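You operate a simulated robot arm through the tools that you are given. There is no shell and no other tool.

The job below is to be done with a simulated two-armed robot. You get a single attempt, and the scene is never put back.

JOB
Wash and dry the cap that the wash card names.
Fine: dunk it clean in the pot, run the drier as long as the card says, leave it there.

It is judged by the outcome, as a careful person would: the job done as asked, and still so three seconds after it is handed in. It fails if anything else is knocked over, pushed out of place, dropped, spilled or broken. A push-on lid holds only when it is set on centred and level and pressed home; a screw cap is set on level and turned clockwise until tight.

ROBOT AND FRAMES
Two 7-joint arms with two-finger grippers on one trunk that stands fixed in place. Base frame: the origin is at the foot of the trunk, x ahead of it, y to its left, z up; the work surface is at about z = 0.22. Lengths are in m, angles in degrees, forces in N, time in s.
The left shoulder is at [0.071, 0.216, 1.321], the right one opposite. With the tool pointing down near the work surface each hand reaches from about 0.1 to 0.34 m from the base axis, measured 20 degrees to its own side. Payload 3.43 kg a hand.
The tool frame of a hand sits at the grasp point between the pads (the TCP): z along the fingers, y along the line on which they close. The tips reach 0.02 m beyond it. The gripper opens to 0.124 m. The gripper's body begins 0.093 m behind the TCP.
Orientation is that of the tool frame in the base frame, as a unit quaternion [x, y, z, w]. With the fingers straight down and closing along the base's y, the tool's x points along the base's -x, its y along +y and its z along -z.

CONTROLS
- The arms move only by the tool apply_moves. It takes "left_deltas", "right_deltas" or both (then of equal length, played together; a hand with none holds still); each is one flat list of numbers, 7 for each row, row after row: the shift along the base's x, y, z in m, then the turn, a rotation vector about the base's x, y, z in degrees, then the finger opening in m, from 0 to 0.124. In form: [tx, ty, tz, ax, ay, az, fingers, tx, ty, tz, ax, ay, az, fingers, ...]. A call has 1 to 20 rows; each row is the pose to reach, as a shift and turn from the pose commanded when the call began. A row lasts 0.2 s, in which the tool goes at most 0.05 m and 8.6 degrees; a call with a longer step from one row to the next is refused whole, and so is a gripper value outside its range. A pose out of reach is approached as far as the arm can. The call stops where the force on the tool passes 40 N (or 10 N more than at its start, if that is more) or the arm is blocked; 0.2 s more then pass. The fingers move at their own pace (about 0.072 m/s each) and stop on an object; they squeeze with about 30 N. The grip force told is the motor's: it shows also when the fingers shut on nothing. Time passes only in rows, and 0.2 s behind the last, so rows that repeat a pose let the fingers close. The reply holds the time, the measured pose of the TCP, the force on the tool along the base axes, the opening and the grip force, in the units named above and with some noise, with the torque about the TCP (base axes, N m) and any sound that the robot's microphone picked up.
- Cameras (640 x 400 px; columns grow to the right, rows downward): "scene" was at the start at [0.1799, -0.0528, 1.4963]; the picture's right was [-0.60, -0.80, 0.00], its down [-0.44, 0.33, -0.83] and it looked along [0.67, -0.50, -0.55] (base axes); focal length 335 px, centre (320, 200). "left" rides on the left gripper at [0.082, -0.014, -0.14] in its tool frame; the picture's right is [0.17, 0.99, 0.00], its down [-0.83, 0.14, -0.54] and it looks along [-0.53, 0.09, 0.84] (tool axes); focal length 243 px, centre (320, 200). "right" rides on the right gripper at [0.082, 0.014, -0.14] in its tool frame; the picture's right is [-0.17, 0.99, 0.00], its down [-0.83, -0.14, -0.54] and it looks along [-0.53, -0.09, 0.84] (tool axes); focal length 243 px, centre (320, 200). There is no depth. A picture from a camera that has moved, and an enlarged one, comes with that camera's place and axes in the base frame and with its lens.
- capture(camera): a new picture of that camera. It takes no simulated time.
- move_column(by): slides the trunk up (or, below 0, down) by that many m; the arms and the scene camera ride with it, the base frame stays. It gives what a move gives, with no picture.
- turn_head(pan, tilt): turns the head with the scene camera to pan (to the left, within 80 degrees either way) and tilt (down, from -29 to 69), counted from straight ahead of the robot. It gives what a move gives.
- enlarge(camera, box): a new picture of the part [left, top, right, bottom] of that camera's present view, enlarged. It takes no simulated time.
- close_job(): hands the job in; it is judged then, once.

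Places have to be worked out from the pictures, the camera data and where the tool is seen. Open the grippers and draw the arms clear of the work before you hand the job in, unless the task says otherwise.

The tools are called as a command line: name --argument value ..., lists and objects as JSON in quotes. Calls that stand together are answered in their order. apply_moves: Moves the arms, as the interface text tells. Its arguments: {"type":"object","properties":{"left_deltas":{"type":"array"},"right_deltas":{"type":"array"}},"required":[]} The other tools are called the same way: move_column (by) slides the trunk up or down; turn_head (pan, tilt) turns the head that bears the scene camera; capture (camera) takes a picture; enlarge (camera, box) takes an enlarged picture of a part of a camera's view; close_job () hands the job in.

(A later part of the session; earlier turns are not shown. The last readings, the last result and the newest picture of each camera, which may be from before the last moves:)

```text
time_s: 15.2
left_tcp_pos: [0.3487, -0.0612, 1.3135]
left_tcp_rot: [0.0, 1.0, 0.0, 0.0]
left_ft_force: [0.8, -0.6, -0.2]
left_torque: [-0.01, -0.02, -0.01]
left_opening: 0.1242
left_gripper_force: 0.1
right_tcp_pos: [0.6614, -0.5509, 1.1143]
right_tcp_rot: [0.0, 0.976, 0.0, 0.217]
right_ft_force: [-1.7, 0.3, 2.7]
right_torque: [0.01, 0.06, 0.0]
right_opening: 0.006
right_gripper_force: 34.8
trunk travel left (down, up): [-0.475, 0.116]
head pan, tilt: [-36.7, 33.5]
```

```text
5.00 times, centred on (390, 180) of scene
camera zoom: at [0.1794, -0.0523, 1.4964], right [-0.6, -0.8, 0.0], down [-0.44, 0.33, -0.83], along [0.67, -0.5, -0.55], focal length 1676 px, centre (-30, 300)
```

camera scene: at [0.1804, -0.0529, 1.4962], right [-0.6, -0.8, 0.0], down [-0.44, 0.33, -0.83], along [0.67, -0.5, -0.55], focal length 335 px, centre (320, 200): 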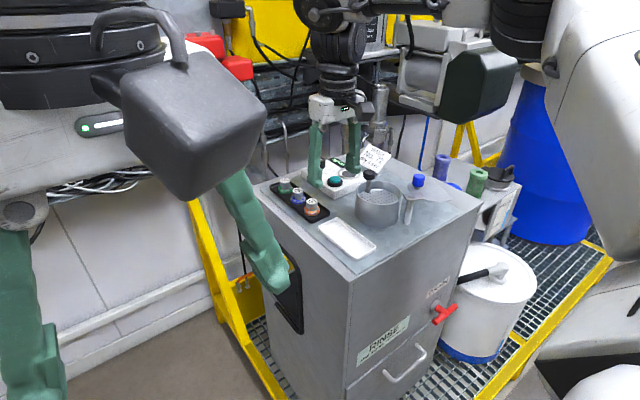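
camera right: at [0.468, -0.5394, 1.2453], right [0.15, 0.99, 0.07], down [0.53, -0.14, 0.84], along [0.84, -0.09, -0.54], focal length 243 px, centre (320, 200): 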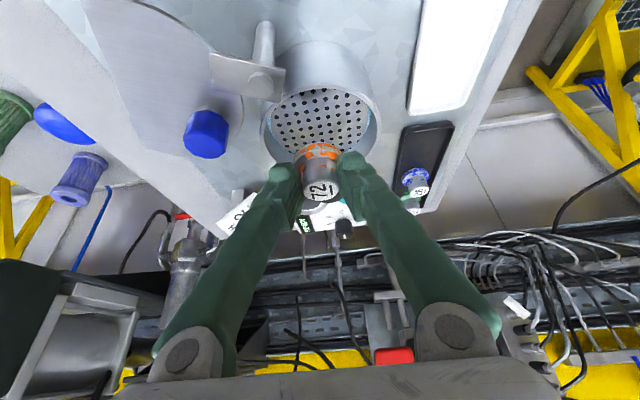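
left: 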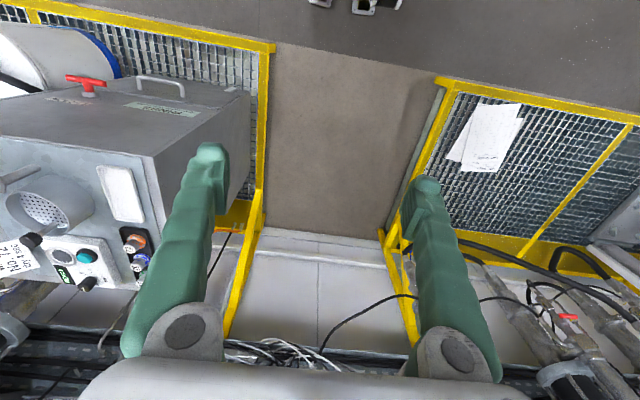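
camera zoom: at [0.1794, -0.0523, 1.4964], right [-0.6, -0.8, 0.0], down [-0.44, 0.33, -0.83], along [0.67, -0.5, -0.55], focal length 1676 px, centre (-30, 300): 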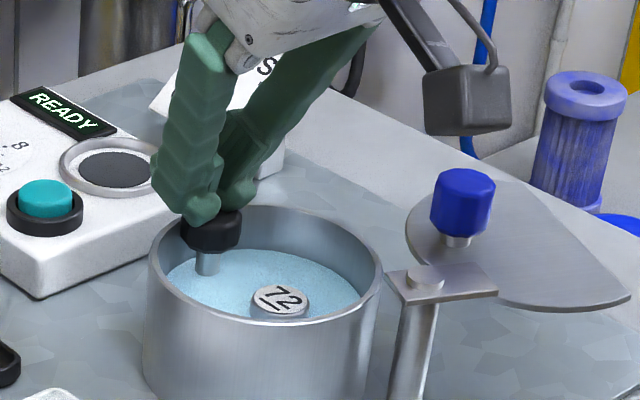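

Nearly submerged with only about 2.7 N of spring force. I'll press another 8 mm (keeping the finger tips above the rim), hold, then let it rise and inspect the cap.

apply_moves --right_deltas '[0, 0, -0.004, 0, 0, 0, 0.0, 0, 0, -0.008, 0, 0, 0, 0.0, 0, 0, -0.008, 0, 0, 0, 0.0, 0, 0, -0.008, 0, 0, 0, 0.0]'

enlarge --camera "scene" --box '[340, 140, 440, 220]'

enlarge --camera "right" --box '[220, 60, 420, 220]'

```text
time_s: 16.2
left_tcp_pos: [0.3477, -0.0594, 1.3134]
left_tcp_rot: [0.001, 1.0, -0.001, 0.0]
left_ft_force: [0.4, 0.4, -0.1]
left_torque: [0.0, -0.04, -0.01]
left_opening: 0.124
left_gripper_force: 0.0
right_tcp_pos: [0.6628, -0.5503, 1.1068]
right_tcp_rot: [0.0, 0.976, -0.001, 0.217]
right_ft_force: [1.6, -2.3, 13.9]
right_torque: [-0.06, 0.04, 0.0]
right_opening: 0.0059
right_gripper_force: 34.7
trunk travel left (down, up): [-0.475, 0.116]
head pan, tilt: [-36.7, 33.5]
```

```text
5.00 times, centred on (390, 180) of scene
camera zoom: at [0.1785, -0.052, 1.4966], right [-0.6, -0.8, 0.0], down [-0.44, 0.33, -0.83], along [0.67, -0.5, -0.55], focal length 1676 px, centre (-30, 300)
```

zoom: 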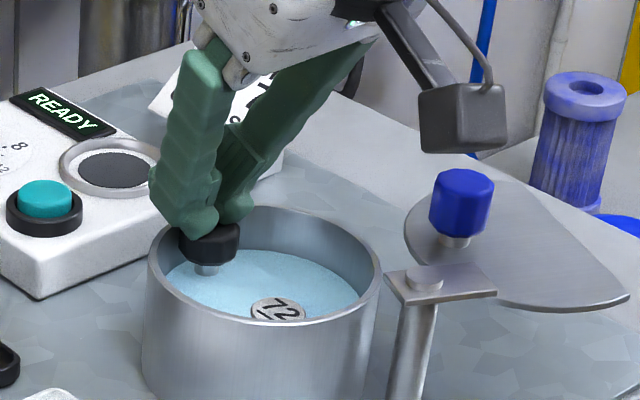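

```text
2.50 times, centred on (320, 140) of right
camera zoom: at [0.5281, -0.5364, 1.1982], right [0.15, 0.99, 0.07], down [0.52, -0.14, 0.84], along [0.84, -0.09, -0.54], focal length 606 px, centre (320, 350)
```

zoom: 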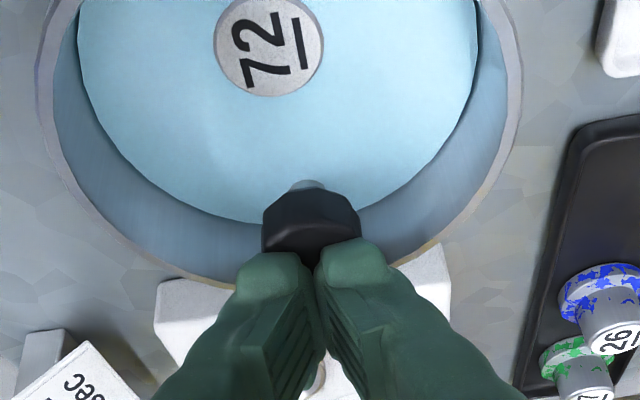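

The force rose to 14 N: the plunger is at its bottom stop with the cap fully dunked. I'll let it rise slowly and look at the soil.

apply_moves --right_deltas '[0, 0, 0.008, 0, 0, 0, 0.0, 0, 0, 0.016, 0, 0, 0, 0.0, 0, 0, 0.024, 0, 0, 0, 0.0, 0, 0, 0.032, 0, 0, 0, 0.0, 0, 0, 0.038, 0, 0, 0, 0.0]'

enlarge --camera "scene" --box '[350, 160, 430, 220]'

enlarge --camera "right" --box '[220, 40, 420, 200]'

```text
time_s: 17.4
left_tcp_pos: [0.3498, -0.0598, 1.313]
left_tcp_rot: [0.0, 1.0, 0.0, 0.0]
left_ft_force: [-0.1, 0.2, 0.7]
left_torque: [0.0, -0.02, 0.0]
left_opening: 0.1241
left_gripper_force: 0.0
right_tcp_pos: [0.6627, -0.5515, 1.1426]
right_tcp_rot: [0.0, 0.976, -0.001, 0.217]
right_ft_force: [-0.1, 0.8, 0.5]
right_torque: [0.0, 0.0, 0.02]
right_opening: 0.0
right_gripper_force: 34.4
trunk travel left (down, up): [-0.475, 0.116]
head pan, tilt: [-36.7, 33.5]
```

```text
6.67 times, centred on (390, 190) of scene
camera zoom: at [0.1798, -0.0527, 1.4963], right [-0.6, -0.8, 0.0], down [-0.44, 0.33, -0.83], along [0.67, -0.5, -0.55], focal length 2234 px, centre (-147, 267)
```

zoom: 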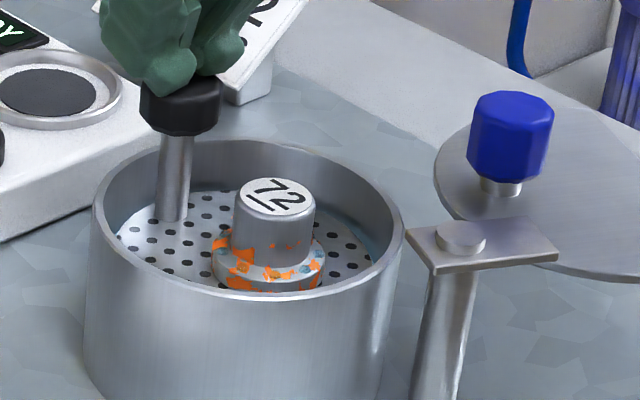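

```text
2.50 times, centred on (320, 120) of right
camera zoom: at [0.5281, -0.5369, 1.2346], right [0.15, 0.99, 0.07], down [0.53, -0.14, 0.84], along [0.84, -0.09, -0.54], focal length 606 px, centre (320, 400)
```

zoom: 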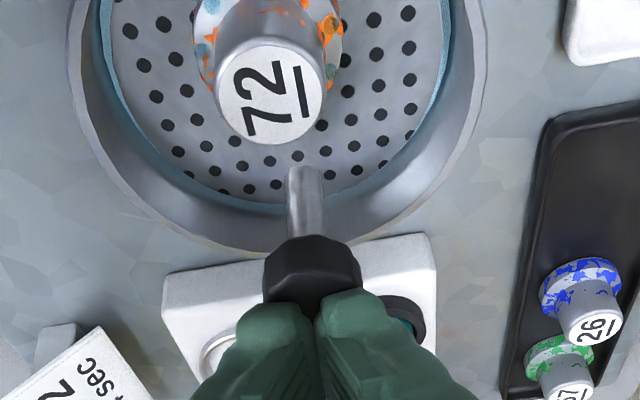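

One dunk removed part of the orange soil; more dunks are needed. I'll do two more full, gentle strokes.

apply_moves --right_deltas '[0, 0, -0.012, 0, 0, 0, 0.0, 0, 0, -0.024, 0, 0, 0, 0.0, 0, 0, -0.035, 0, 0, 0, 0.0, 0, 0, -0.035, 0, 0, 0, 0.0, 0, 0, -0.024, 0, 0, 0, 0.0, 0, 0, -0.012, 0, 0, 0, 0.0, 0, 0, 0, 0, 0, 0, 0.0, 0, 0, -0.012, 0, 0, 0, 0.0, 0, 0, -0.024, 0, 0, 0, 0.0, 0, 0, -0.035, 0, 0, 0, 0.0, 0, 0, -0.035, 0, 0, 0, 0.0, 0, 0, -0.024, 0, 0, 0, 0.0, 0, 0, -0.012, 0, 0, 0, 0.0, 0, 0, 0, 0, 0, 0, 0.0]'

enlarge --camera "scene" --box '[350, 160, 430, 220]'

enlarge --camera "right" --box '[220, 40, 420, 200]'

```text
time_s: 20.4
left_tcp_pos: [0.35, -0.0609, 1.3118]
left_tcp_rot: [0.0, 1.0, 0.0, 0.0]
left_ft_force: [0.5, -0.4, -0.2]
left_torque: [-0.01, -0.02, -0.04]
left_opening: 0.1237
left_gripper_force: 0.0
right_tcp_pos: [0.6621, -0.5505, 1.142]
right_tcp_rot: [0.0, 0.977, 0.001, 0.215]
right_ft_force: [0.4, 0.0, 0.1]
right_torque: [0.01, 0.02, -0.02]
right_opening: 0.0
right_gripper_force: 34.6
trunk travel left (down, up): [-0.475, 0.116]
head pan, tilt: [-36.7, 33.5]
```

```text
6.67 times, centred on (390, 190) of scene
camera zoom: at [0.1798, -0.0525, 1.4963], right [-0.6, -0.8, 0.0], down [-0.44, 0.33, -0.83], along [0.67, -0.5, -0.55], focal length 2234 px, centre (-147, 267)
```

zoom: 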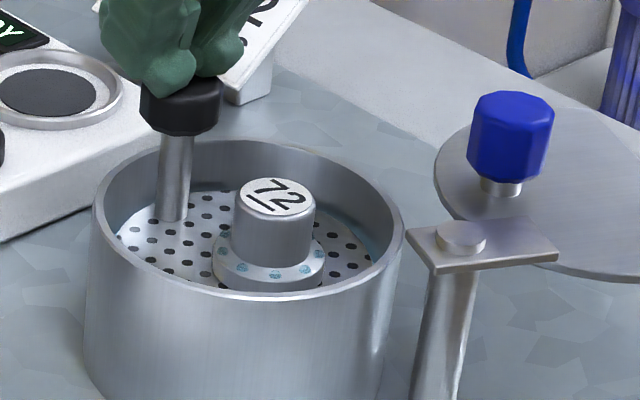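

```text
2.50 times, centred on (320, 120) of right
camera zoom: at [0.528, -0.5365, 1.2344], right [0.15, 0.99, 0.07], down [0.53, -0.14, 0.84], along [0.84, -0.09, -0.54], focal length 606 px, centre (320, 400)
```

zoom: 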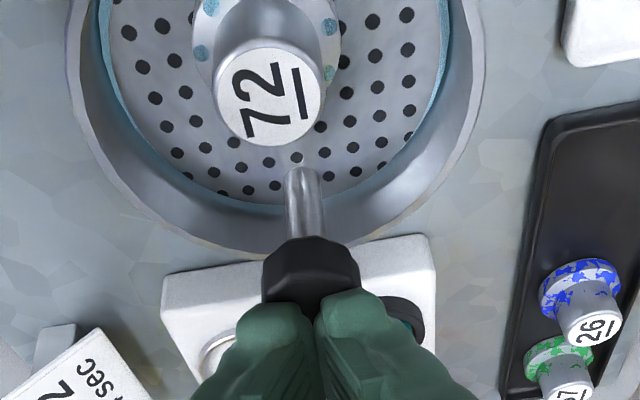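

No orange soil is left on the visible sides; only water drops (teal). As the far side isn't visible, I'll give it one more gentle dunk for certainty and then raise clear.

apply_moves --right_deltas '[0, 0, -0.012, 0, 0, 0, 0.0, 0, 0, -0.024, 0, 0, 0, 0.0, 0, 0, -0.035, 0, 0, 0, 0.0, 0, 0, -0.035, 0, 0, 0, 0.0, 0, 0, -0.024, 0, 0, 0, 0.0, 0, 0, -0.012, 0, 0, 0, 0.0, 0, 0, 0, 0, 0, 0, 0.0, 0, 0, 0.03, 0, 0, 0, 0.0, 0, 0, 0.06, 0, 0, 0, 0.0]'

enlarge --camera "scene" --box '[290, 130, 430, 220]'

capture --camera "right"

enlarge --camera "right" --box '[160, 80, 400, 260]'

```text
time_s: 22.4
left_tcp_pos: [0.3491, -0.0588, 1.3132]
left_tcp_rot: [0.001, 1.0, 0.0, 0.0]
left_ft_force: [0.7, 0.0, -0.4]
left_torque: [0.01, 0.0, 0.0]
left_opening: 0.124
left_gripper_force: 0.0
right_tcp_pos: [0.6614, -0.5487, 1.204]
right_tcp_rot: [-0.001, 0.976, 0.001, 0.216]
right_ft_force: [0.1, 0.1, 0.1]
right_torque: [-0.01, -0.03, -0.01]
right_opening: 0.0
right_gripper_force: 33.9
trunk travel left (down, up): [-0.475, 0.116]
head pan, tilt: [-36.7, 33.5]
```

```text
4.44 times, centred on (360, 175) of scene
camera zoom: at [0.1793, -0.0519, 1.4964], right [-0.6, -0.8, 0.0], down [-0.44, 0.33, -0.83], along [0.67, -0.5, -0.55], focal length 1490 px, centre (142, 311)
```

zoom: 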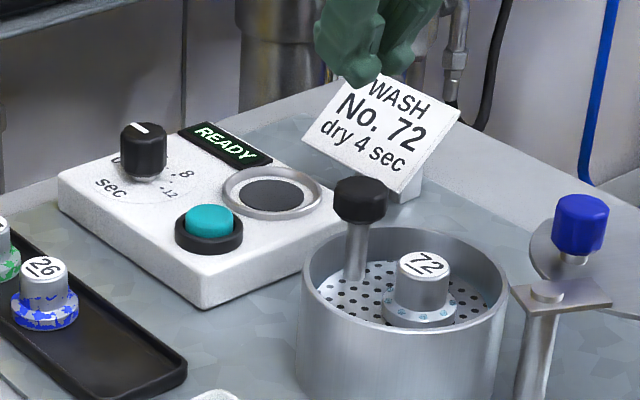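

```text
taken
camera right: at [0.5275, -0.536, 1.2958], right [0.15, 0.99, 0.07], down [0.52, -0.14, 0.84], along [0.84, -0.09, -0.54], focal length 243 px, centre (320, 200)
```

right: 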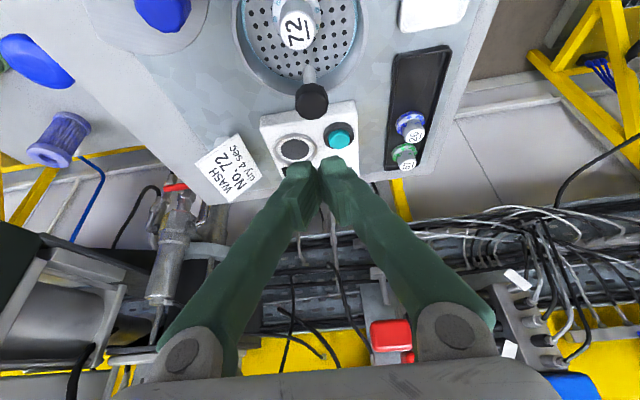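

```text
2.22 times, centred on (280, 170) of right
camera zoom: at [0.5275, -0.536, 1.2958], right [0.15, 0.99, 0.07], down [0.52, -0.14, 0.84], along [0.84, -0.09, -0.54], focal length 539 px, centre (409, 267)
```

zoom: 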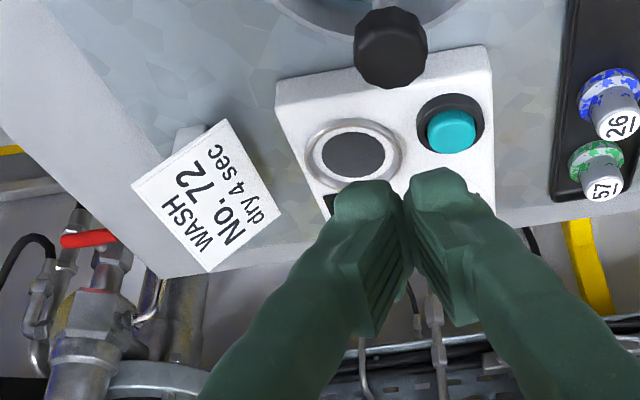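

The washed cap waits on the plate while I set the dial. The dial is at about [0.838, -0.544], top ≈ 1.08, pointer toward +x (0); 4 should be about 60° clockwise. That's far out, so I raise the trunk by 0.10 m to bring the shoulder nearer wrist height.

move_column --by 0.1

```text
time_s: 23.7
left_tcp_pos: [0.3504, -0.0599, 1.4115]
left_tcp_rot: [-0.001, 1.0, 0.0, -0.001]
left_ft_force: [0.6, 0.2, -0.6]
left_torque: [0.01, -0.01, 0.0]
left_opening: 0.1239
left_gripper_force: 0.0
right_tcp_pos: [0.6631, -0.5509, 1.3007]
right_tcp_rot: [0.001, 0.977, 0.0, 0.214]
right_ft_force: [-0.1, -0.3, -1.0]
right_torque: [0.01, 0.0, 0.02]
right_opening: 0.0001
right_gripper_force: 34.1
trunk travel left (down, up): [-0.575, 0.016]
head pan, tilt: [-36.7, 33.5]
```

Now I'll move the right hand forward and down to about [0.80, -0.545, 1.20] with the gripper opening, and look at the dial closely.

apply_moves --right_deltas '[0.03, 0.001, -0.025, 0, 0, 0, 0.03, 0.065, 0.002, -0.05, 0, 0, 0, 0.06, 0.1, 0.004, -0.075, 0, 0, 0, 0.06, 0.137, 0.006, -0.1, 0, 0, 0, 0.06]'

capture --camera "right"

enlarge --camera "right" --box '[240, 60, 400, 200]'

capture --camera "scene"

```text
time_s: 24.7
left_tcp_pos: [0.3496, -0.061, 1.4119]
left_tcp_rot: [0.001, 1.0, 0.0, -0.001]
left_ft_force: [0.2, -1.0, 0.1]
left_torque: [0.03, 0.02, -0.01]
left_opening: 0.1238
left_gripper_force: 0.1
right_tcp_pos: [0.7669, -0.5421, 1.1976]
right_tcp_rot: [0.001, 0.976, 0.0, 0.218]
right_ft_force: [0.2, 0.2, 0.2]
right_torque: [-0.03, 0.03, -0.02]
right_opening: 0.0599
right_gripper_force: 0.1
right hand out of reach, approached as far as the arm can: row 4
trunk travel left (down, up): [-0.575, 0.016]
head pan, tilt: [-36.7, 33.5]
```

```text
taken
camera right: at [0.6322, -0.5286, 1.2899], right [0.15, 0.99, 0.07], down [0.52, -0.14, 0.84], along [0.84, -0.09, -0.54], focal length 243 px, centre (320, 200)
```

right: 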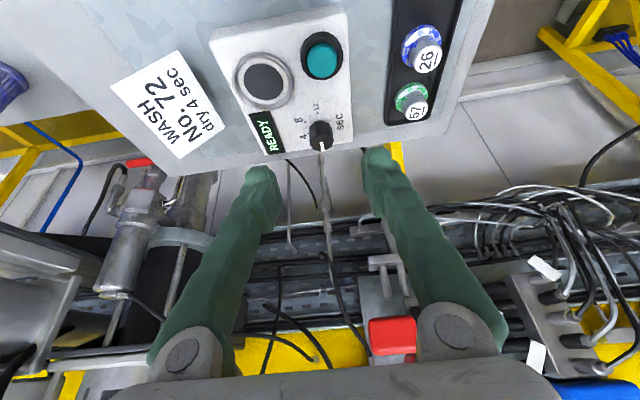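

```text
2.86 times, centred on (320, 130) of right
camera zoom: at [0.6322, -0.5286, 1.2899], right [0.15, 0.99, 0.07], down [0.52, -0.14, 0.84], along [0.84, -0.09, -0.54], focal length 693 px, centre (320, 400)
```

zoom: 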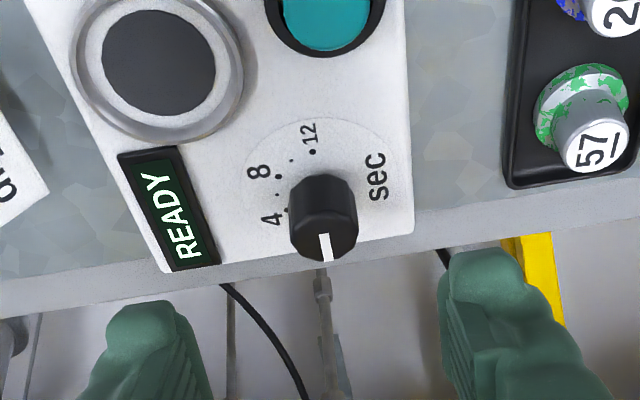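

```text
taken
camera scene: at [0.1003, -0.0536, 1.6128], right [-0.6, -0.8, 0.0], down [-0.44, 0.33, -0.83], along [0.67, -0.5, -0.55], focal length 335 px, centre (320, 200)
```

scene: 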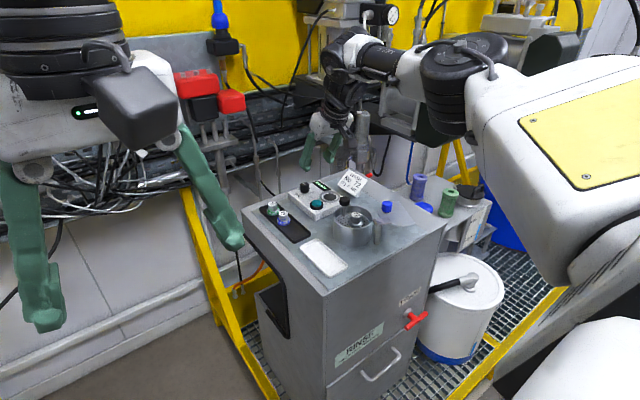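

Raising the trunk also carried it backward (the camera moved 0.08 m back), which costs reach. So I'll pull the hand back up to a safe place and bring the trunk down again.

apply_moves --right_deltas '[-0.01, 0, 0.04, 0, 0, 0, 0.06, -0.035, 0, 0.075, 0, 0, 0, 0.06, -0.07, 0, 0.1, 0, 0, 0, 0.03, -0.1, 0, 0.11, 0, 0, 0, 0.03]'

move_column --by -0.1

capture --camera "scene"

```text
time_s: 25.7
left_tcp_pos: [0.3487, -0.0622, 1.413]
left_tcp_rot: [0.001, 1.0, 0.0, 0.001]
left_ft_force: [-0.7, 0.0, -0.4]
left_torque: [0.0, 0.0, 0.01]
left_opening: 0.124
left_gripper_force: 0.1
right_tcp_pos: [0.6638, -0.5408, 1.3096]
right_tcp_rot: [0.0, 0.976, -0.001, 0.217]
right_ft_force: [-1.2, -0.1, 0.7]
right_torque: [0.02, -0.04, 0.02]
right_opening: 0.0299
right_gripper_force: 0.0
trunk travel left (down, up): [-0.575, 0.016]
head pan, tilt: [-36.7, 33.5]
```

```text
time_s: 27.1
left_tcp_pos: [0.3491, -0.0603, 1.3132]
left_tcp_rot: [0.0, 1.0, -0.001, 0.002]
left_ft_force: [-0.1, 0.2, -0.1]
left_torque: [0.03, 0.03, -0.01]
left_opening: 0.1238
left_gripper_force: 0.0
right_tcp_pos: [0.6672, -0.5404, 1.2108]
right_tcp_rot: [0.001, 0.976, 0.0, 0.217]
right_ft_force: [0.2, 0.5, 0.1]
right_torque: [-0.01, -0.04, 0.03]
right_opening: 0.0301
right_gripper_force: 0.1
trunk travel left (down, up): [-0.475, 0.116]
head pan, tilt: [-36.7, 33.5]
```

```text
taken
camera scene: at [0.1794, -0.0526, 1.4964], right [-0.6, -0.8, 0.0], down [-0.44, 0.33, -0.83], along [0.67, -0.5, -0.55], focal length 335 px, centre (320, 200)
```

scene: 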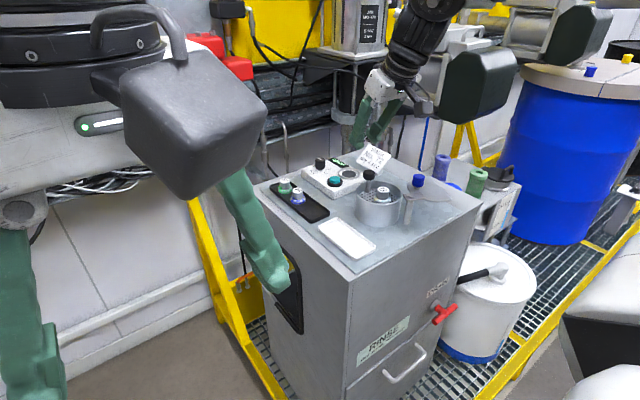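

Back to the original trunk height. I'll raise the hand and lower the trunk by 0.08 m to see whether that carries the shoulders forward.

apply_moves --right_deltas '[0, -0.003, 0.04, 0, 0, 0, 0.03, -0.01, -0.005, 0.08, 0, 0, 0, 0.03]'

move_column --by -0.08

enlarge --camera "scene" --box '[260, 100, 460, 225]'

```text
time_s: 27.7
left_tcp_pos: [0.3466, -0.0589, 1.3127]
left_tcp_rot: [0.001, 1.0, 0.0, 0.002]
left_ft_force: [-0.9, 0.4, 0.3]
left_torque: [-0.03, -0.04, 0.0]
left_opening: 0.1239
left_gripper_force: 0.1
right_tcp_pos: [0.6539, -0.5456, 1.292]
right_tcp_rot: [-0.001, 0.976, 0.0, 0.217]
right_ft_force: [-0.3, -0.4, 0.0]
right_torque: [0.0, -0.04, -0.03]
right_opening: 0.03
right_gripper_force: 0.0
trunk travel left (down, up): [-0.475, 0.116]
head pan, tilt: [-36.7, 33.5]
```

```text
time_s: 28.8
left_tcp_pos: [0.3492, -0.0601, 1.2343]
left_tcp_rot: [0.001, 1.0, 0.0, 0.0]
left_ft_force: [-0.1, 0.4, 0.7]
left_torque: [-0.02, -0.01, -0.04]
left_opening: 0.1239
left_gripper_force: 0.1
right_tcp_pos: [0.6569, -0.5467, 1.2109]
right_tcp_rot: [0.002, 0.976, 0.0, 0.217]
right_ft_force: [-0.3, 0.5, 0.3]
right_torque: [-0.01, 0.04, -0.01]
right_opening: 0.0299
right_gripper_force: 0.1
trunk travel left (down, up): [-0.395, 0.196]
head pan, tilt: [-36.7, 33.5]
```

```text
3.20 times, centred on (360, 162) of scene
camera zoom: at [0.2056, -0.0526, 1.4107], right [-0.6, -0.8, 0.0], down [-0.44, 0.33, -0.83], along [0.67, -0.5, -0.55], focal length 1073 px, centre (192, 320)
```

zoom: 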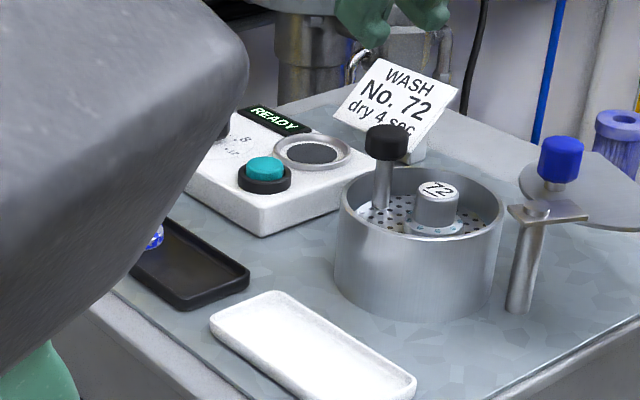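

The trunk only gained 0.026 m forward, so a steeper hand tilt is the better lever. I'll move the idle left hand aside (it blocks the scene view), tilt the right hand to 32° and go forward to above the panel.

apply_moves --left_deltas '[0, 0.04, 0, 0, 0, 0, 0.124, 0, 0.08, 0, 0, 0, 0, 0.124, 0, 0.12, 0, 0, 0, 0, 0.124, 0, 0.16, 0, 0, 0, 0, 0.124, 0, 0.2, 0, 0, 0, 0, 0.124]' --right_deltas '[0.03, 0, 0, 0, -7, 0, 0.05, 0.07, 0, 0, 0, -7, 0, 0.06, 0.11, 0.001, -0.005, 0, -7, 0, 0.06, 0.145, 0.002, -0.02, 0, -7, 0, 0.06, 0.165, 0.002, -0.04, 0, -7, 0, 0.06]'

enlarge --camera "scene" --box '[260, 100, 460, 225]'

capture --camera "right"

```text
time_s: 30.0
left_tcp_pos: [0.3485, 0.1382, 1.2231]
left_tcp_rot: [0.001, 1.0, -0.001, -0.001]
left_ft_force: [0.7, 0.2, 0.4]
left_torque: [-0.01, 0.01, 0.02]
left_opening: 0.1241
left_gripper_force: 0.1
left hand out of reach, approached as far as the arm can: row 5
right_tcp_pos: [0.8228, -0.5421, 1.1698]
right_tcp_rot: [0.0, 0.961, -0.001, 0.276]
right_ft_force: [0.8, 0.7, -0.4]
right_torque: [-0.06, 0.03, -0.05]
right_opening: 0.0599
right_gripper_force: 0.2
trunk travel left (down, up): [-0.395, 0.196]
head pan, tilt: [-36.7, 33.5]
```

```text
3.20 times, centred on (360, 162) of scene
camera zoom: at [0.2073, -0.051, 1.4104], right [-0.6, -0.8, 0.0], down [-0.44, 0.33, -0.83], along [0.67, -0.5, -0.55], focal length 1073 px, centre (192, 320)
```

zoom: 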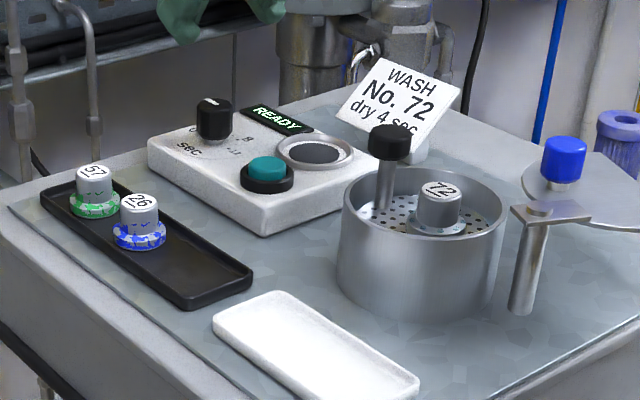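

```text
taken
camera right: at [0.6783, -0.5283, 1.2447], right [0.14, 0.99, 0.09], down [0.42, -0.14, 0.9], along [0.9, -0.09, -0.43], focal length 243 px, centre (320, 200)
```

right: 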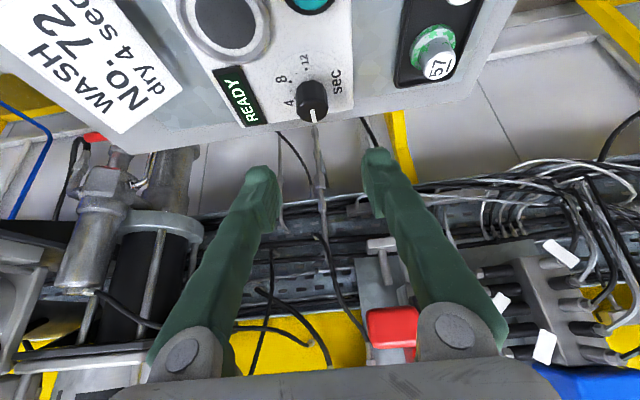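

Reach is fine here (32° tilt). I'll enlarge the dial from the wrist camera to fix its centre and the pointer and mark directions.

enlarge --camera "right" --box '[260, 30, 380, 140]'

enlarge --camera "scene" --box '[300, 120, 380, 180]'

enlarge --camera "scene" --box '[360, 130, 440, 190]'

```text
3.64 times, centred on (320, 85) of right
camera zoom: at [0.6783, -0.5283, 1.2447], right [0.14, 0.99, 0.09], down [0.42, -0.14, 0.9], along [0.9, -0.09, -0.43], focal length 882 px, centre (320, 618)
```

zoom: 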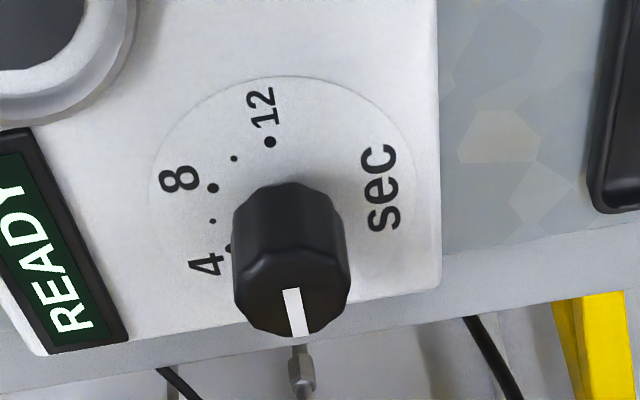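

```text
6.67 times, centred on (340, 150) of scene
camera zoom: at [0.2073, -0.051, 1.4104], right [-0.6, -0.8, 0.0], down [-0.44, 0.33, -0.83], along [0.67, -0.5, -0.55], focal length 2234 px, centre (187, 533)
```

zoom: 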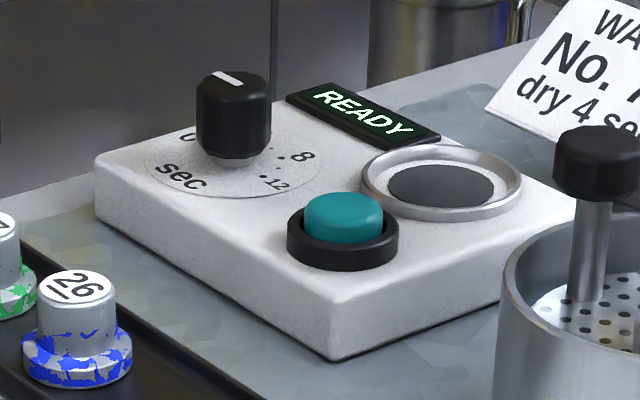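

```text
6.67 times, centred on (400, 160) of scene
camera zoom: at [0.2073, -0.051, 1.4104], right [-0.6, -0.8, 0.0], down [-0.44, 0.33, -0.83], along [0.67, -0.5, -0.55], focal length 2234 px, centre (-213, 467)
```

zoom: 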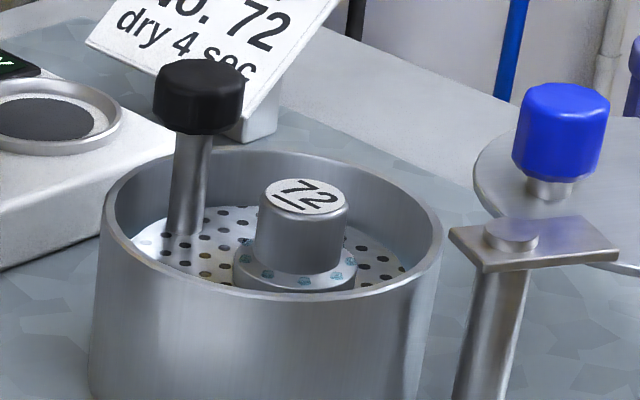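

The knob centre is at [0.838, -0.543], top ≈ 1.083; the pointer is at +x and the marks are spaced 60° apart clockwise per 4 s, so 4 is exactly 60° clockwise. Before gripping I'll test at a safe height that the hand can swing from yaw 0° to -60° over the dial.

apply_moves --right_deltas '[0.008, -0.001, -0.02, 0, 0, 0, 0.06, 0.008, 0, -0.02, 0, 0, -8, 0.06, 0.009, 0.001, -0.02, 0, 0, -16, 0.06, 0.009, 0.002, -0.02, 0, 0, -24, 0.06, 0.01, 0.003, -0.02, 0, 0, -32, 0.06, 0.01, 0.004, -0.02, 0, 0, -40, 0.06, 0.011, 0.005, -0.02, 0, 0, -48, 0.06, 0.011, 0.0055, -0.02, 0, 0, -56, 0.06, 0.0115, 0.006, -0.02, 0, 0, -62, 0.06]'

capture --camera "right"

enlarge --camera "scene" --box '[260, 80, 420, 180]'

```text
time_s: 32.0
left_tcp_pos: [0.3484, 0.1372, 1.2232]
left_tcp_rot: [0.001, 1.0, 0.0, -0.002]
left_ft_force: [-0.7, -1.7, 0.6]
left_torque: [0.0, 0.02, -0.01]
left_opening: 0.1238
left_gripper_force: 0.1
right_tcp_pos: [0.7551, -0.5694, 1.1185]
right_tcp_rot: [0.485, 0.828, -0.132, 0.247]
right_ft_force: [0.4, 0.7, -0.2]
right_torque: [0.01, 0.04, -0.02]
right_opening: 0.0599
right_gripper_force: 0.1
right hand out of reach, approached as far as the arm can: row 4, 5, 6, 7, 8, 9
trunk travel left (down, up): [-0.395, 0.196]
head pan, tilt: [-36.7, 33.5]
```

```text
taken
camera right: at [0.6949, -0.4375, 1.1926], right [0.93, 0.36, 0.11], down [0.07, -0.44, 0.9], along [0.37, -0.82, -0.43], focal length 243 px, centre (320, 200)
```

right: 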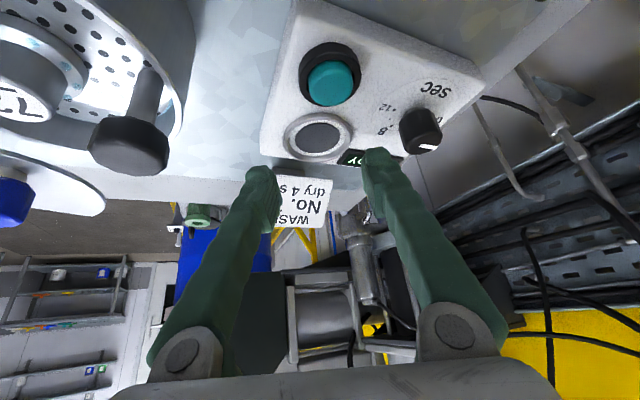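

```text
4.00 times, centred on (340, 130) of scene
camera zoom: at [0.2067, -0.0527, 1.4105], right [-0.6, -0.8, 0.0], down [-0.44, 0.33, -0.83], along [0.67, -0.5, -0.55], focal length 1341 px, centre (240, 480)
```

zoom: 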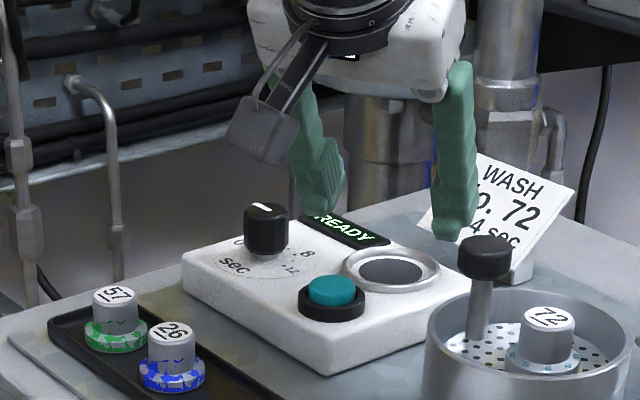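

The swing to -60° is beyond the arm (it pulled back instead, touching nothing), while down to about -16° was fine. I'll rise, swing back, and test the positive yaw side instead.

apply_moves --right_deltas '[0, 0, 0.04, 0, 0, 0, 0.06, 0, 0, 0.07, 0, 0, 8, 0.06, 0.005, 0.004, 0.07, 0, 0, 16, 0.06, 0.015, 0.008, 0.07, 0, 0, 24, 0.06, 0.025, 0.012, 0.07, 0, 0, 32, 0.06, 0.035, 0.016, 0.07, 0, 0, 40, 0.06, 0.045, 0.02, 0.07, 0, 0, 48, 0.06, 0.05, 0.023, 0.07, 0, 0, 56, 0.06, 0.055, 0.025, 0.07, 0, 0, 61, 0.06]'

```text
time_s: 34.0
left_tcp_pos: [0.3478, 0.1369, 1.224]
left_tcp_rot: [0.001, 1.0, 0.0, 0.0]
left_ft_force: [0.0, 0.0, 0.3]
left_torque: [-0.02, -0.02, 0.0]
left_opening: 0.1238
left_gripper_force: 0.0
right_tcp_pos: [0.8108, -0.5433, 1.1884]
right_tcp_rot: [0.007, 0.961, -0.003, 0.275]
right_ft_force: [0.0, -0.1, 0.1]
right_torque: [0.04, 0.01, 0.0]
right_opening: 0.06
right_gripper_force: 0.1
right hand out of reach, approached as far as the arm can: row 1, 2
trunk travel left (down, up): [-0.395, 0.196]
head pan, tilt: [-36.7, 33.5]
```

Safely back at yaw ≈ 0. Now I'll test positive yaw up to +45° at a height well above the card and plunger.

apply_moves --right_deltas '[0.01, 0, -0.02, 0, 0, 8, 0.06, 0.02, -0.002, -0.03, 0, 0, 16, 0.06, 0.02, -0.003, -0.04, 0, 0, 24, 0.06, 0.021, -0.004, -0.04, 0, 0, 32, 0.06, 0.021, -0.005, -0.04, 0, 0, 38, 0.06]'

capture --camera "right"

```text
time_s: 35.2
left_tcp_pos: [0.3487, 0.1371, 1.2243]
left_tcp_rot: [0.0, 1.0, -0.002, -0.001]
left_ft_force: [0.2, 0.3, -0.2]
left_torque: [0.01, -0.04, -0.01]
left_opening: 0.124
left_gripper_force: 0.1
right_tcp_pos: [0.8132, -0.541, 1.1433]
right_tcp_rot: [-0.306, 0.911, 0.088, 0.262]
right_ft_force: [0.9, 0.7, -0.1]
right_torque: [0.0, -0.01, 0.01]
right_opening: 0.06
right_gripper_force: 0.0
right hand out of reach, approached as far as the arm can: row 4, 5
trunk travel left (down, up): [-0.395, 0.196]
head pan, tilt: [-36.7, 33.5]
```

```text
taken
camera right: at [0.6901, -0.6162, 1.2186], right [-0.48, 0.87, 0.09], down [0.42, 0.14, 0.9], along [0.77, 0.47, -0.43], focal length 243 px, centre (320, 200)
```

right: 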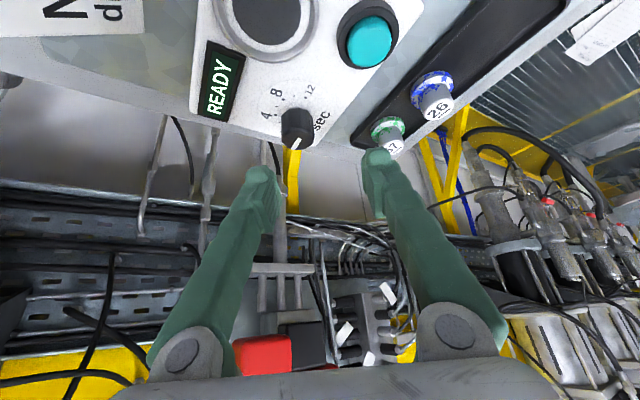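

Usable yaw range over the dial is about +28° to -16°, so I'll turn the dial in two grips. First I go to yaw +25° above the knob and check the alignment.

apply_moves --right_deltas '[0.005, -0.002, 0.0, 0, 0, -6, 0.06, 0.018, -0.005, -0.003, 0, 0, -12, 0.06, 0.018, -0.005, -0.018, 0, 0, -12, 0.06]'

enlarge --camera "right" --box '[230, 60, 410, 220]'

enlarge --camera "scene" --box '[280, 80, 380, 180]'

```text
time_s: 36.0
left_tcp_pos: [0.3487, 0.1346, 1.2249]
left_tcp_rot: [0.0, 1.0, 0.0, 0.0]
left_ft_force: [0.2, 0.3, 0.8]
left_torque: [0.01, -0.04, -0.03]
left_opening: 0.1237
left_gripper_force: 0.0
right_tcp_pos: [0.8334, -0.5457, 1.1243]
right_tcp_rot: [-0.207, 0.939, 0.059, 0.27]
right_ft_force: [0.0, 0.2, 0.5]
right_torque: [0.01, -0.01, 0.04]
right_opening: 0.0599
right_gripper_force: 0.1
trunk travel left (down, up): [-0.395, 0.196]
head pan, tilt: [-36.7, 33.5]
```

```text
2.50 times, centred on (320, 140) of right
camera zoom: at [0.6955, -0.5945, 1.1999], right [-0.29, 0.95, 0.09], down [0.44, 0.05, 0.9], along [0.85, 0.3, -0.43], focal length 606 px, centre (320, 350)
```

zoom: 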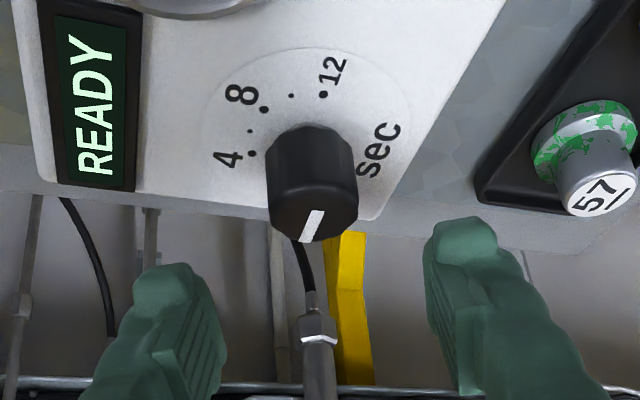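

```text
4.00 times, centred on (330, 130) of scene
camera zoom: at [0.2063, -0.0536, 1.4105], right [-0.6, -0.8, 0.0], down [-0.44, 0.33, -0.83], along [0.67, -0.5, -0.55], focal length 1341 px, centre (280, 480)
```

zoom: 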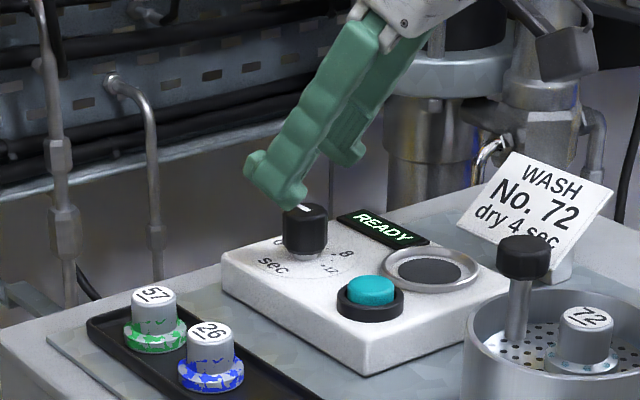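

The knob's observed position matches the prediction exactly and it's centred between the fingers. I'll descend to z ≈ 1.087 and close on the knob.

apply_moves --right_deltas '[0, 0, -0.015, 0, 0, 0, 0.06, 0, 0, -0.03, 0, 0, 0, 0.06, 0, 0, -0.038, 0, 0, 0, 0.06, 0, 0, -0.038, 0, 0, 0, 0.03, 0, 0, -0.038, 0, 0, 0, 0.02, 0, 0, -0.038, 0, 0, 0, 0.02]'

enlarge --camera "right" --box '[230, 60, 410, 220]'

```text
time_s: 37.4
left_tcp_pos: [0.3477, 0.1366, 1.2234]
left_tcp_rot: [0.0, 1.0, -0.001, 0.0]
left_ft_force: [0.6, 0.1, -0.9]
left_torque: [0.01, -0.01, 0.02]
left_opening: 0.1238
left_gripper_force: 0.1
right_tcp_pos: [0.8324, -0.5443, 1.087]
right_tcp_rot: [-0.208, 0.938, 0.06, 0.269]
right_ft_force: [-2.2, 4.7, -2.6]
right_torque: [0.19, -0.1, -0.03]
right_opening: 0.0264
right_gripper_force: 44.8
trunk travel left (down, up): [-0.395, 0.196]
head pan, tilt: [-36.7, 33.5]
```

```text
2.50 times, centred on (320, 140) of right
camera zoom: at [0.695, -0.5936, 1.1625], right [-0.29, 0.95, 0.09], down [0.44, 0.05, 0.9], along [0.85, 0.3, -0.43], focal length 606 px, centre (320, 350)
```

zoom: 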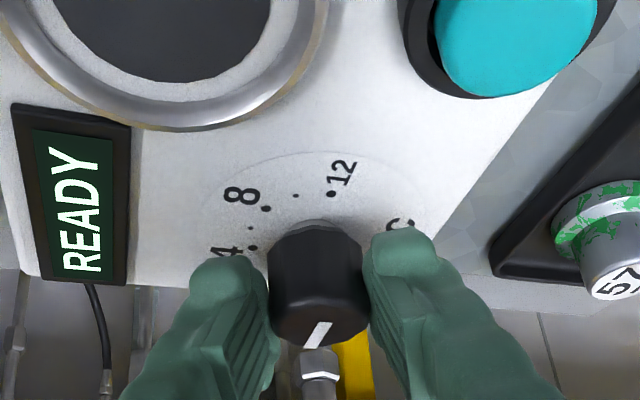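

The knob is gripped (0.0264 m, side forces small). Now I turn the hand 37° clockwise about the knob's vertical axis.

apply_moves --right_deltas '[-0.0003, 0.0009, 0, 0, 0, -7.4, 0.02, -0.0006, 0.0019, 0, 0, 0, -14.8, 0.02, -0.0007, 0.0028, 0, 0, 0, -22.2, 0.02, -0.0007, 0.0038, 0, 0, 0, -29.6, 0.02, -0.0005, 0.0047, 0, 0, 0, -37, 0.02]'

enlarge --camera "right" --box '[230, 60, 410, 220]'

```text
time_s: 38.6
left_tcp_pos: [0.3483, 0.1353, 1.2235]
left_tcp_rot: [0.0, 1.0, 0.0, -0.001]
left_ft_force: [-0.3, 0.5, -0.1]
left_torque: [-0.05, 0.0, -0.02]
left_opening: 0.124
left_gripper_force: 0.2
right_tcp_pos: [0.8303, -0.5425, 1.0873]
right_tcp_rot: [0.103, 0.956, -0.03, 0.274]
right_ft_force: [0.5, 0.0, -2.4]
right_torque: [0.03, 0.3, 0.0]
right_opening: 0.0264
right_gripper_force: 45.1
trunk travel left (down, up): [-0.395, 0.196]
head pan, tilt: [-36.7, 33.5]
```

```text
2.50 times, centred on (320, 140) of right
camera zoom: at [0.693, -0.4982, 1.1625], right [0.35, 0.93, 0.09], down [0.38, -0.22, 0.9], along [0.86, -0.28, -0.43], focal length 606 px, centre (320, 350)
```

zoom: 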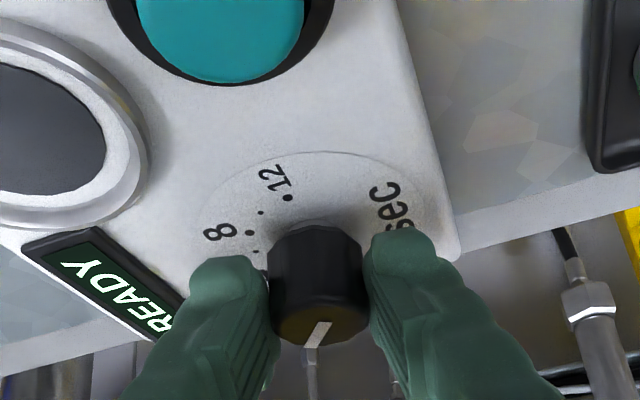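

The pointer followed the hand (37°). I'll open, lift slightly, swing back 23°, come down and grip again.

apply_moves --right_deltas '[0, 0, 0, 0, 0, 0, 0.045, 0, 0, 0, 0, 0, 0, 0.06, 0, 0, 0.03, 0, 0, 0, 0.06, 0, -0.001, 0.03, 0, 0, 7.7, 0.06, 0, -0.002, 0.03, 0, 0, 15.4, 0.06, 0, -0.003, 0.03, 0, 0, 23, 0.06, 0, -0.003, 0.015, 0, 0, 23, 0.06, 0, -0.003, 0, 0, 0, 23, 0.06]'

enlarge --camera "right" --box '[230, 60, 410, 220]'

enlarge --camera "scene" --box '[290, 100, 370, 160]'

```text
time_s: 40.4
left_tcp_pos: [0.3478, 0.1357, 1.2242]
left_tcp_rot: [0.0, 1.0, -0.001, -0.001]
left_ft_force: [-0.5, 0.2, -0.2]
left_torque: [-0.03, -0.02, 0.01]
left_opening: 0.124
left_gripper_force: 0.0
right_tcp_pos: [0.8309, -0.5449, 1.0887]
right_tcp_rot: [-0.092, 0.957, 0.027, 0.275]
right_ft_force: [0.0, 0.2, -0.4]
right_torque: [-0.05, 0.03, -0.01]
right_opening: 0.0602
right_gripper_force: 0.1
trunk travel left (down, up): [-0.395, 0.196]
head pan, tilt: [-36.7, 33.5]
```

```text
2.50 times, centred on (320, 140) of right
camera zoom: at [0.6869, -0.5582, 1.1625], right [-0.05, 0.99, 0.09], down [0.44, -0.06, 0.9], along [0.9, 0.08, -0.43], focal length 606 px, centre (320, 350)
```

zoom: 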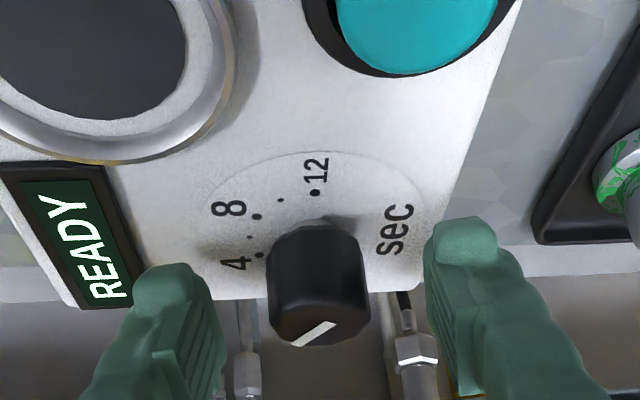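

```text
6.67 times, centred on (330, 130) of scene
camera zoom: at [0.2063, -0.0529, 1.4105], right [-0.6, -0.8, 0.0], down [-0.44, 0.33, -0.83], along [0.67, -0.5, -0.55], focal length 2234 px, centre (253, 667)
```

zoom: 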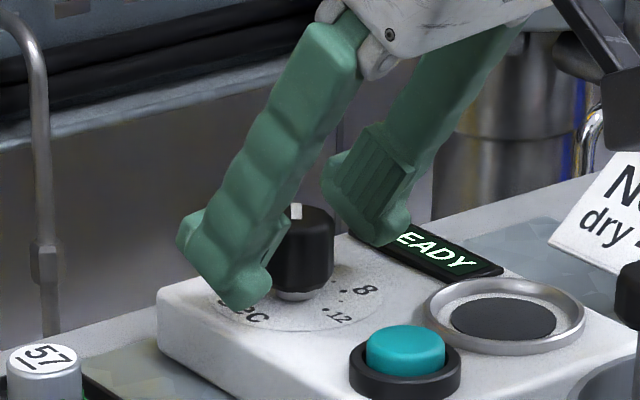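

The pointer now stands at about 37–40° clockwise. I'll close, turn another 22°, then release and check it against the 4 mark.

apply_moves --right_deltas '[0, 0, 0, 0, 0, 0, 0.03, 0, 0, 0, 0, 0, 0, 0.02, 0, 0, 0, 0, 0, 0, 0.02, 0, 0.001, 0, 0, 0, -7.4, 0.02, 0, 0.002, 0, 0, 0, -14.8, 0.02, 0, 0.003, 0, 0, 0, -22, 0.02, 0, 0.003, 0, 0, 0, -22, 0.02]'

apply_moves --right_deltas '[0, 0, 0, 0, 0, 0, 0.045, 0, 0, 0, 0, 0, 0, 0.06, 0, 0, 0.03, 0, 0, 0, 0.06, -0.01, 0, 0.06, 0, 0, 0, 0.06, -0.02, 0, 0.09, 0, 0, 6, 0.06]'

enlarge --camera "right" --box '[240, 30, 380, 150]'

enlarge --camera "scene" --box '[290, 100, 370, 160]'

```text
time_s: 42.0
left_tcp_pos: [0.3491, 0.1361, 1.2241]
left_tcp_rot: [0.0, 1.0, -0.001, -0.001]
left_ft_force: [0.4, 0.2, 0.4]
left_torque: [0.01, 0.0, 0.01]
left_opening: 0.1239
left_gripper_force: 0.0
right_tcp_pos: [0.8304, -0.5428, 1.0885]
right_tcp_rot: [0.094, 0.957, -0.027, 0.275]
right_ft_force: [0.6, -4.2, 2.7]
right_torque: [0.02, 0.11, -0.02]
right_opening: 0.0262
right_gripper_force: 44.9
trunk travel left (down, up): [-0.395, 0.196]
head pan, tilt: [-36.7, 33.5]
```

```text
time_s: 43.2
left_tcp_pos: [0.3471, 0.1353, 1.2248]
left_tcp_rot: [0.0, 1.0, -0.001, -0.001]
left_ft_force: [-0.7, -1.0, -0.3]
left_torque: [0.0, -0.04, 0.01]
left_opening: 0.124
left_gripper_force: 0.2
right_tcp_pos: [0.8105, -0.5411, 1.1785]
right_tcp_rot: [0.042, 0.96, -0.012, 0.277]
right_ft_force: [0.0, 0.0, 1.1]
right_torque: [0.03, -0.03, 0.01]
right_opening: 0.0599
right_gripper_force: 0.2
trunk travel left (down, up): [-0.395, 0.196]
head pan, tilt: [-36.7, 33.5]
```

```text
3.33 times, centred on (310, 90) of right
camera zoom: at [0.6683, -0.5144, 1.2537], right [0.23, 0.97, 0.09], down [0.4, -0.18, 0.9], along [0.89, -0.17, -0.43], focal length 809 px, centre (353, 567)
```

zoom: 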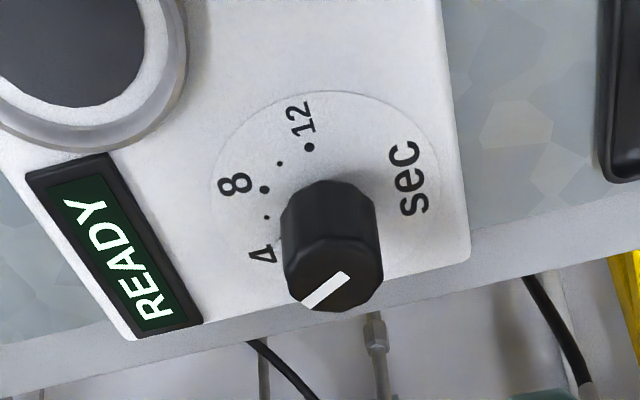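

```text
6.67 times, centred on (330, 130) of scene
camera zoom: at [0.2051, -0.053, 1.4107], right [-0.6, -0.8, 0.0], down [-0.44, 0.33, -0.83], along [0.67, -0.5, -0.55], focal length 2234 px, centre (253, 667)
```

zoom: 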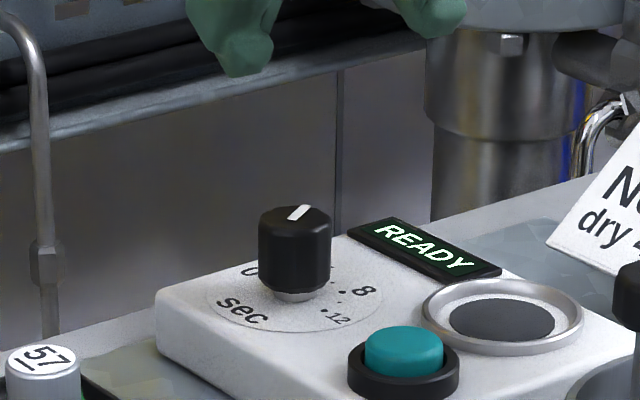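

The pointer looks near 4 but perhaps slightly past. I'll zoom in more to measure its angle precisely.

enlarge --camera "right" --box '[285, 70, 365, 130]'

enlarge --camera "scene" --box '[315, 120, 351, 150]'

```text
6.67 times, centred on (325, 100) of right
camera zoom: at [0.6683, -0.5144, 1.2537], right [0.23, 0.97, 0.09], down [0.4, -0.18, 0.9], along [0.89, -0.17, -0.43], focal length 1618 px, centre (287, 867)
```

zoom: 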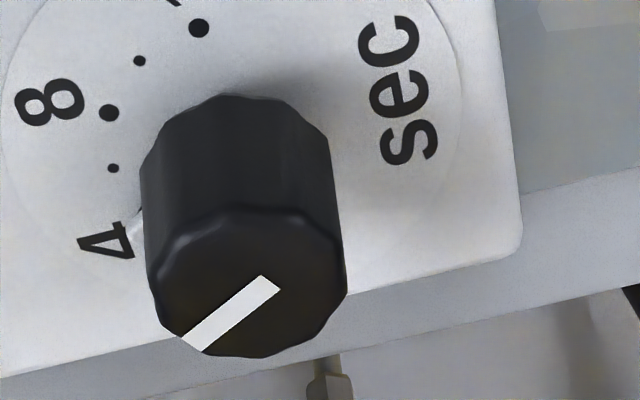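

```text
13.33 times, centred on (333, 135) of scene
camera zoom: at [0.2051, -0.053, 1.4107], right [-0.6, -0.8, 0.0], down [-0.44, 0.33, -0.83], along [0.67, -0.5, -0.55], focal length 4469 px, centre (147, 1067)
```

zoom: 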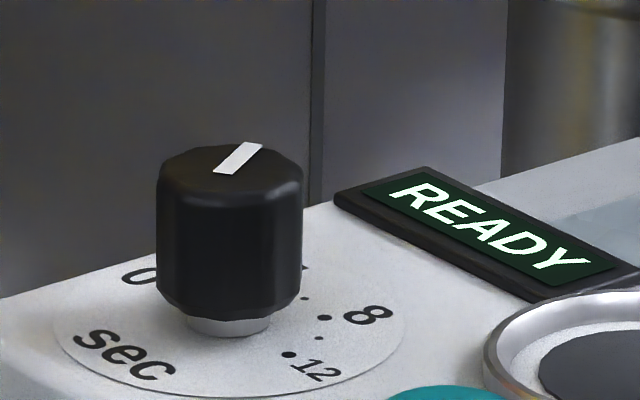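

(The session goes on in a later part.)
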